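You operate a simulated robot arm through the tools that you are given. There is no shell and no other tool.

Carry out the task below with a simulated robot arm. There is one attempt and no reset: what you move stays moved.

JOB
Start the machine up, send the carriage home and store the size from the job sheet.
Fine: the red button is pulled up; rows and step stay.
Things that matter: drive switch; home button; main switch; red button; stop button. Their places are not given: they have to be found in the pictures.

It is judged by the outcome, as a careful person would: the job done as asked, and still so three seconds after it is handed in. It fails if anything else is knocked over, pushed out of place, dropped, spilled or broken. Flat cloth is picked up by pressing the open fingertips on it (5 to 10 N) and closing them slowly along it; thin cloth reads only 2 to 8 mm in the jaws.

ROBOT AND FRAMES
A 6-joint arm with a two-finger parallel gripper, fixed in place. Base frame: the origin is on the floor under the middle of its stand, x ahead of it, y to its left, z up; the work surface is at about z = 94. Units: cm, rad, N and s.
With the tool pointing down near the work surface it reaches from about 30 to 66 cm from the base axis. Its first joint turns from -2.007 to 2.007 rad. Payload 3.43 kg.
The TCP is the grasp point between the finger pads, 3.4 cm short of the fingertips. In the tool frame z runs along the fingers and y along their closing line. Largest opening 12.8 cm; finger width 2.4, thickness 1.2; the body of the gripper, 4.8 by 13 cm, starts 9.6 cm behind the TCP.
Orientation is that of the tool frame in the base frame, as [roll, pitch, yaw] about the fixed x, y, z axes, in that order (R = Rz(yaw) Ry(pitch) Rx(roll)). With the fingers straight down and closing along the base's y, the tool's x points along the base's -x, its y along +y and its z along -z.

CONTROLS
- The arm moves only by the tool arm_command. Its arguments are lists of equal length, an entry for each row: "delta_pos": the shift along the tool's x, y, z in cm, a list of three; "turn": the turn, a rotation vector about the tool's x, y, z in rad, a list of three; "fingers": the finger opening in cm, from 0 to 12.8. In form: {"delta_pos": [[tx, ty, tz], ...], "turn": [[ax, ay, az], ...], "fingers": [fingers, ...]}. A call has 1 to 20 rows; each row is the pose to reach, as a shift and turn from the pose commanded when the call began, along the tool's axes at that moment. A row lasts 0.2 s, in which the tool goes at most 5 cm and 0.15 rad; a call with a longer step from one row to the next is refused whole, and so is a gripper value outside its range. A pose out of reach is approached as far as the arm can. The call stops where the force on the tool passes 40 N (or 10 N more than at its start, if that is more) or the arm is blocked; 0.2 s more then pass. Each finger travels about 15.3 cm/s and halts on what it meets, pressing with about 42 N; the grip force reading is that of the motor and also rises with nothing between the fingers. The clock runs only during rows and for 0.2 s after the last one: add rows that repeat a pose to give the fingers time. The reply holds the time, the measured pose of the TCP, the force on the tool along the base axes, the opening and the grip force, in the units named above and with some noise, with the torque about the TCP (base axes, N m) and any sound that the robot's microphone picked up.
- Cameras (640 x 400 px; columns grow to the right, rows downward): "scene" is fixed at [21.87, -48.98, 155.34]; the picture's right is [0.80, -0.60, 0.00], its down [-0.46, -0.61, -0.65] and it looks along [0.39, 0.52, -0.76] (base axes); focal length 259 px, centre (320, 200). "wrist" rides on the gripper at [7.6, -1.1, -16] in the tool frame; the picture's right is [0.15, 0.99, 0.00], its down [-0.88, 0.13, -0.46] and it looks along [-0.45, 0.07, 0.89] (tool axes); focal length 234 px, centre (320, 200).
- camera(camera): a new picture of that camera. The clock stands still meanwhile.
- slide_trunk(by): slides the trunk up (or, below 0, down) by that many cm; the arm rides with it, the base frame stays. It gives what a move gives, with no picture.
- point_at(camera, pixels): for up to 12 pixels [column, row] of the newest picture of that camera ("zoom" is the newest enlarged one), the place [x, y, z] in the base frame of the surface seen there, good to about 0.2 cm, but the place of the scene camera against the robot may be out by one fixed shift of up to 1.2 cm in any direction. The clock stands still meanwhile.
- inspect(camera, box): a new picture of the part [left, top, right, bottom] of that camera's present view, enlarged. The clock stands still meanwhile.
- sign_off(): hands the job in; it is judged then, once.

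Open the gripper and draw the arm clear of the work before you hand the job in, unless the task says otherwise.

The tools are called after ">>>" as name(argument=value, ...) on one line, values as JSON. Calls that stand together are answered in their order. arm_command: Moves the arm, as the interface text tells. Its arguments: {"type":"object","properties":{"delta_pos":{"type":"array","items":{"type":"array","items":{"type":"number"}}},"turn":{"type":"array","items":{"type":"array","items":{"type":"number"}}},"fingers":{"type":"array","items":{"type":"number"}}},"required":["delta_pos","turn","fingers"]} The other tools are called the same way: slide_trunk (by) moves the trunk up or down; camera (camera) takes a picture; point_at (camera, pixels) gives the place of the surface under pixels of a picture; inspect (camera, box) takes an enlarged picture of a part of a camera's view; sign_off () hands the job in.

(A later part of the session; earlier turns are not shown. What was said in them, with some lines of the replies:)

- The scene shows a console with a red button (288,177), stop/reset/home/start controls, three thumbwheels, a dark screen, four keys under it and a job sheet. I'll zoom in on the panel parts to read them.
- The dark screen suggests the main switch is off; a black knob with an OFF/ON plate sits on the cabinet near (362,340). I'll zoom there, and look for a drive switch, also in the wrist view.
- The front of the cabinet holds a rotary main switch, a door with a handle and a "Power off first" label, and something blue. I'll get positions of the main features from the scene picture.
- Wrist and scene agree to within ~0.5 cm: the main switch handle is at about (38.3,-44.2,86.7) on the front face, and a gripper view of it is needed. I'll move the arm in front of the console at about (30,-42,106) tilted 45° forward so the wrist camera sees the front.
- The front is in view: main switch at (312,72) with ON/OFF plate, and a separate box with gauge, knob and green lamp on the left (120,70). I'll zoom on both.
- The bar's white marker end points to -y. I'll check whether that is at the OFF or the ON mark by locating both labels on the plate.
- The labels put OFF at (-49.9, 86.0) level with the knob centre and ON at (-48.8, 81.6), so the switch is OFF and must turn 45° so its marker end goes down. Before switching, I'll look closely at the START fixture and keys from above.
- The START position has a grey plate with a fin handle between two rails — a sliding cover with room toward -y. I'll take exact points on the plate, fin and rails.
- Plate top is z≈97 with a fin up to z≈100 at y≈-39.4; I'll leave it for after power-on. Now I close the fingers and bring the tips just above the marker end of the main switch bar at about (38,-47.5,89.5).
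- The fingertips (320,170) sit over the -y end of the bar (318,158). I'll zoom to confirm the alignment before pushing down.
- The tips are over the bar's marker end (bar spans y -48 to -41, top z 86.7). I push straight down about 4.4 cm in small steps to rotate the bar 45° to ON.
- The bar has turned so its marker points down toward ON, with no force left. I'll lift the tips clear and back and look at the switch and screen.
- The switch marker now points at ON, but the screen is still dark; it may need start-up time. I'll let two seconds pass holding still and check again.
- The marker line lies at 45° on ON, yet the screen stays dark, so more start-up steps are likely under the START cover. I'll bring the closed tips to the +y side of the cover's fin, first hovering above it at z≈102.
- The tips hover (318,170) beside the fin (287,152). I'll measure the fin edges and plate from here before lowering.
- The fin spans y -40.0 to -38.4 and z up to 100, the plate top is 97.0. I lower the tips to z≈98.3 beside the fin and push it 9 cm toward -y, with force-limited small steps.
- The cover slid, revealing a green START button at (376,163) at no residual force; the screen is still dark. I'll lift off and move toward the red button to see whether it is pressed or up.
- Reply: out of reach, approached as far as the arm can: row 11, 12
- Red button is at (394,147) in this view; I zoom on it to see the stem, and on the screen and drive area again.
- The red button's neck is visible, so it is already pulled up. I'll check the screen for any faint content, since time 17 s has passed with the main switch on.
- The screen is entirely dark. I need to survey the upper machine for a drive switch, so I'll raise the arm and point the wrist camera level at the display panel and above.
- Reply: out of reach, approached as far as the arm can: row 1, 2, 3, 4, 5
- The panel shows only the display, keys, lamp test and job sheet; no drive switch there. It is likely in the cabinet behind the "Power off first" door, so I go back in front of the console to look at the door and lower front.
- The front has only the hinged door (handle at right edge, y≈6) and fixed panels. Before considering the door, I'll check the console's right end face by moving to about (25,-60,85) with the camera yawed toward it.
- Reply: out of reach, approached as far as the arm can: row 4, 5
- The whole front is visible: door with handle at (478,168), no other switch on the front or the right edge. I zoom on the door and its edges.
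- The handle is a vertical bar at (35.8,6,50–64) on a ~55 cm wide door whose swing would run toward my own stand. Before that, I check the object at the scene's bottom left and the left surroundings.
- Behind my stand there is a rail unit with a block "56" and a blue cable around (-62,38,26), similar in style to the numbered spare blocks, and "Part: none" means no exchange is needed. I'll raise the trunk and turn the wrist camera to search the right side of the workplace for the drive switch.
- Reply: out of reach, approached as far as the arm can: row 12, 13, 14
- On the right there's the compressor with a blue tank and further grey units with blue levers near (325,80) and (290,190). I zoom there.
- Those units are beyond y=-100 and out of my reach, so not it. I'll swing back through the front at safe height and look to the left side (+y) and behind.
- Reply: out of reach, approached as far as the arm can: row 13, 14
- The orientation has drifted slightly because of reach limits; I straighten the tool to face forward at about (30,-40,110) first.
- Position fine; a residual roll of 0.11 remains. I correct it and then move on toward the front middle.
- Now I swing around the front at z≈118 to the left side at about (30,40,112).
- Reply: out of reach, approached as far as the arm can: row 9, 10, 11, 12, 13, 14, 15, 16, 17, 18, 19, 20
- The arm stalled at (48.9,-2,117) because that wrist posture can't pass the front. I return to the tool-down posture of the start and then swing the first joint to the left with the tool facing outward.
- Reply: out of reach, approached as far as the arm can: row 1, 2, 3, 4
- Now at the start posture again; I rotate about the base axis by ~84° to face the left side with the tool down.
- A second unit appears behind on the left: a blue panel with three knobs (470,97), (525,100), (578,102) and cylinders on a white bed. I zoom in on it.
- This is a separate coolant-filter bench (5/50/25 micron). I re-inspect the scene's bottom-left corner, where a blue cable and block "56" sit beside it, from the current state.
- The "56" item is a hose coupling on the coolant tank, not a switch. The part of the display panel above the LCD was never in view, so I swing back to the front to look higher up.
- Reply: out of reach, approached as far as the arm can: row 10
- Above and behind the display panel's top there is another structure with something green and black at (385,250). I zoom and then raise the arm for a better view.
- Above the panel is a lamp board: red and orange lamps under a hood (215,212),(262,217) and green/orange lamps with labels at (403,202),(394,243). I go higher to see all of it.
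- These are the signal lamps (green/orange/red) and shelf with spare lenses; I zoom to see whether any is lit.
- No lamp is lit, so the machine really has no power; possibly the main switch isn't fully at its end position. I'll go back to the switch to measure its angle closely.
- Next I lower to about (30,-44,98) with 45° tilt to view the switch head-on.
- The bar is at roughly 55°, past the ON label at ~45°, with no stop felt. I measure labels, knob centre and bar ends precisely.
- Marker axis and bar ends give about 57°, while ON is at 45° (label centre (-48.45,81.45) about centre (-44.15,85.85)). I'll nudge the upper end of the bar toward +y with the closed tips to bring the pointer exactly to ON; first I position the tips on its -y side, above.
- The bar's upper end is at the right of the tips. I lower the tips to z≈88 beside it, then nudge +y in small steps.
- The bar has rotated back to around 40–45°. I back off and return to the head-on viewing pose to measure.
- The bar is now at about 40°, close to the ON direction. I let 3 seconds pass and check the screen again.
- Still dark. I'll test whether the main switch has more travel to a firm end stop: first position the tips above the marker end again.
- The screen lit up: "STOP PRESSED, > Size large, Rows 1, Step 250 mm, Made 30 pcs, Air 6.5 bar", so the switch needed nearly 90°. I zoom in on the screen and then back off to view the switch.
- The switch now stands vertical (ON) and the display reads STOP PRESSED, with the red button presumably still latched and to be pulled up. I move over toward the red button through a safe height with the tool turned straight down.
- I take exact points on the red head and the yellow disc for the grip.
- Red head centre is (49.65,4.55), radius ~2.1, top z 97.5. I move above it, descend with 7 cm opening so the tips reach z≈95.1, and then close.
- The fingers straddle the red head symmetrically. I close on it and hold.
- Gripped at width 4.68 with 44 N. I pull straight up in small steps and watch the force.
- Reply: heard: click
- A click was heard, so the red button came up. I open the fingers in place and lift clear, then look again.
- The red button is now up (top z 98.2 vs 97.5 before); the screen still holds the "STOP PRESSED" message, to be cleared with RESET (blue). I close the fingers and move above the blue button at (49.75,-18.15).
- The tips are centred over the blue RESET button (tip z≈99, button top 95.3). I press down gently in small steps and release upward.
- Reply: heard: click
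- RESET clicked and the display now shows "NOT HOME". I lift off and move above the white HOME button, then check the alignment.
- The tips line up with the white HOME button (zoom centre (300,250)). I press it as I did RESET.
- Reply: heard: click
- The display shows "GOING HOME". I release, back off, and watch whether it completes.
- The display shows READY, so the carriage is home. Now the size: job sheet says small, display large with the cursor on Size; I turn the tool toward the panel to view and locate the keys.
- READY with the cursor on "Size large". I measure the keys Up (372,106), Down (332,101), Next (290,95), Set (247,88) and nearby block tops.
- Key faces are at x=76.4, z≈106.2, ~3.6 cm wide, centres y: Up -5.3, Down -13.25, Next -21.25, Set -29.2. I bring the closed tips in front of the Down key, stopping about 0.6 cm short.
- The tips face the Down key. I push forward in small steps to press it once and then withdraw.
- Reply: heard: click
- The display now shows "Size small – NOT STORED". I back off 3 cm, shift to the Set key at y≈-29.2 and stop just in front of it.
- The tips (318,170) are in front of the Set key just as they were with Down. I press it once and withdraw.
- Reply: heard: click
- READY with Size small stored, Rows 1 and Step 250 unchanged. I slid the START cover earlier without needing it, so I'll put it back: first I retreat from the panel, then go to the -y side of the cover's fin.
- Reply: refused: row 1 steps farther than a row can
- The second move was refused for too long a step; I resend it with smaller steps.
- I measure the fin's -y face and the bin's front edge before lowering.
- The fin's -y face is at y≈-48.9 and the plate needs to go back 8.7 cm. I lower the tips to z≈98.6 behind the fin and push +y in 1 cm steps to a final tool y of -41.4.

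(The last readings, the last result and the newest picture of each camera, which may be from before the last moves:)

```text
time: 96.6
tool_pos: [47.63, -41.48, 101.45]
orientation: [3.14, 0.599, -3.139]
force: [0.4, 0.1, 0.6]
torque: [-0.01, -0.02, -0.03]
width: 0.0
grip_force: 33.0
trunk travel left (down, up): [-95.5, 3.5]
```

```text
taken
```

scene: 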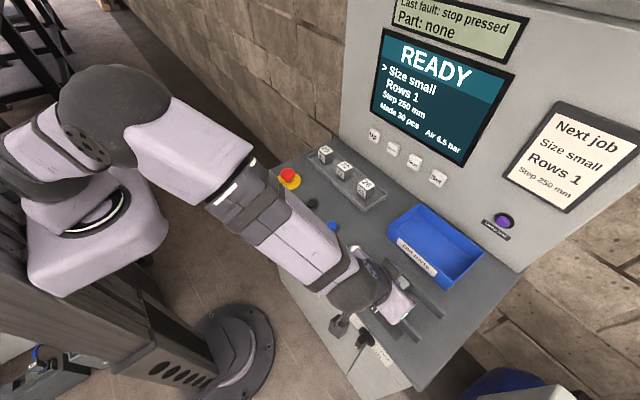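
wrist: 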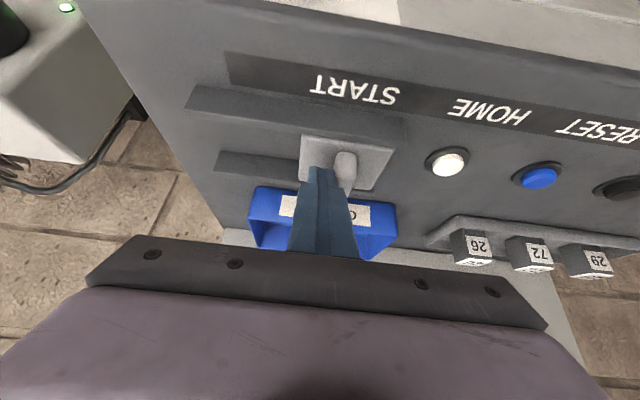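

The cover is back over START and the display still reads READY. I step away from the fin and lift up to check its position.

>>> arm_command(delta_pos=[[0, -0.5, 0], [-1.7, -0.5, -2.5], [-4, -0.5, -5.8], [-6.5, -0.5, -9.5], [-6.5, 0, -12], [-6.5, 0, -12]], turn=[[0, 0, 0], [0, 0, 0], [0, 0, 0], [0, 0, 0], [0, 0.1, 0], [0, 0.1, 0]], fingers=[0, 0, 0, 0, 0, 0])

>>> camera(camera="wrist")

>>> inspect(camera="wrist", box=[200, 60, 440, 200])

>>> camera(camera="scene")

```text
time: 98.0
tool_pos: [46.11, -41.56, 115.18]
orientation: [3.14, 0.496, 3.142]
force: [0.0, -0.4, 0.4]
torque: [0.02, -0.02, 0.0]
width: 0.0
grip_force: 32.8
trunk travel left (down, up): [-95.5, 3.5]
```

```text
taken
```

wrist: 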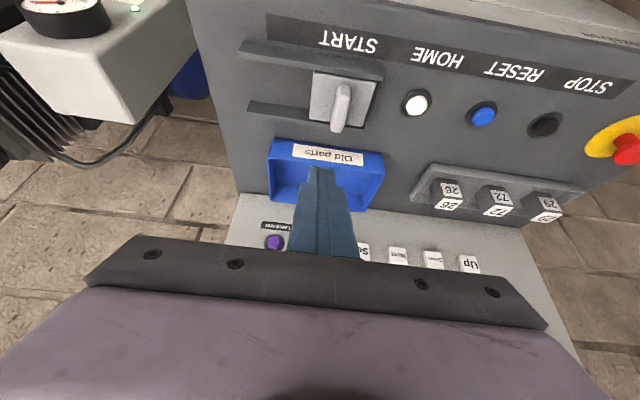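

```text
2.67 times, centred on (320, 130) of wrist
```

zoom: 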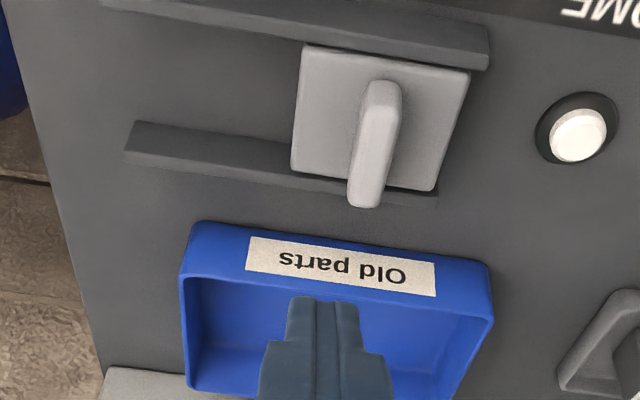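

```text
taken
```

scene: 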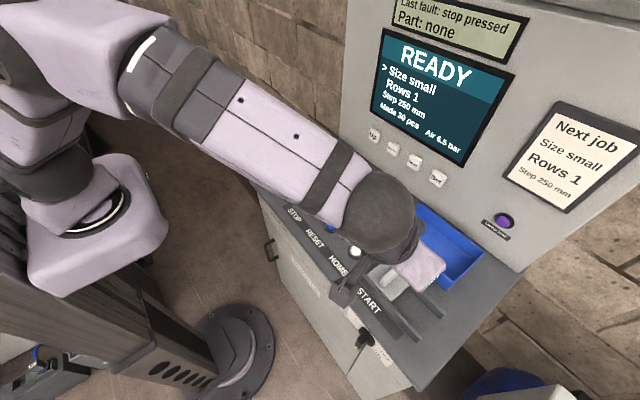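

The cover is back between the rails as at the start; I verify its edges against the original (plate y -43.3 to -35.5, fin -40 to -38.4).

>>> point_at(camera="zoom", pixels=[[305, 60], [295, 165], [462, 80], [435, 180], [380, 95], [365, 190], [395, 130], [355, 130], [490, 50]])

>>> arm_command(delta_pos=[[-1, 4, -2], [-2, 8, -4], [-3, 12, -5], [-3.5, 16.5, -5], [-3.5, 21, -5], [-3.5, 25.5, -5], [-3.5, 30, -5], [-3.5, 34.5, -5], [-3.5, 39, -5]], turn=[[0, 0.06, 0], [0, 0.12, 0], [0, 0.18, 0], [0, 0.24, 0], [0, 0.3, 0], [0, 0.36, 0], [0, 0.42, 0], [0, 0.46, 0], [0, 0.496, 0]], fingers=[0, 0, 0, 2, 4, 6, 8, 10, 12])

>>> camera(camera="scene")

>>> camera(camera="wrist")

```text
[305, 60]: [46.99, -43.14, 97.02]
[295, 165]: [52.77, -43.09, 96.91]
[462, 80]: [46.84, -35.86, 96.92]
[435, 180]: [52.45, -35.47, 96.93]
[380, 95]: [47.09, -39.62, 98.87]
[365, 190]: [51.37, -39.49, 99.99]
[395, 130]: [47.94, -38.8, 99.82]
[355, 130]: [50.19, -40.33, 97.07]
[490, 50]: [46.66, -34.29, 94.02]
```

```text
time: 100.0
tool_pos: [46.76, -2.21, 121.22]
orientation: [3.141, 0.003, -3.139]
force: [0.0, 0.7, -0.8]
torque: [-0.01, 0.03, 0.02]
width: 12.01
grip_force: 0.0
trunk travel left (down, up): [-95.5, 3.5]
```

```text
taken
```

scene: 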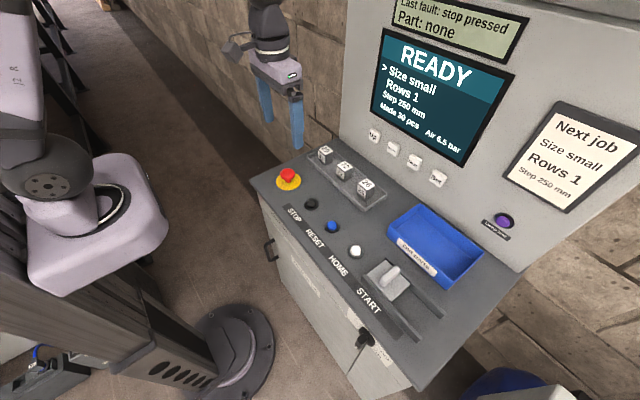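

```text
taken
```

wrist: 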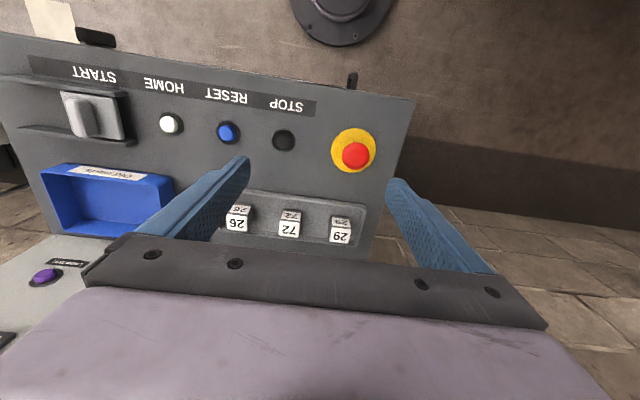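

The display reads READY with Size small, Rows 1 and Step 250 mm. The main switch is on, the red button is up, the START cover is back in place, and the gripper is open and clear, so I hand in the job.

>>> sign_off()

```text
The job is handed in.
```

The machine is started up, the carriage is home, and the size from the job sheet (small) is stored. The display read READY when I handed in, with Rows 1 and Step 250 mm unchanged.

- **Main switch:** I turned it on. It needed about a quarter turn, well past the ON mark, before the screen lit.
- **Red button:** it was pressed in at the start, so I pulled it up and cleared the "stop pressed" message with RESET. The small display above the screen still reads "Last fault: stop pressed".
- **Home:** I pressed HOME. The display went from "GOING HOME" to READY.
- **Size:** I changed it from large to small with Down and stored it with Set.
- **START cover:** I slid it open early on while looking for the drive switch, then put it back where it was. I did not press START.
- **Drive switch:** I never found one by that name and did not open the cabinet. The carriage homed without one being touched.
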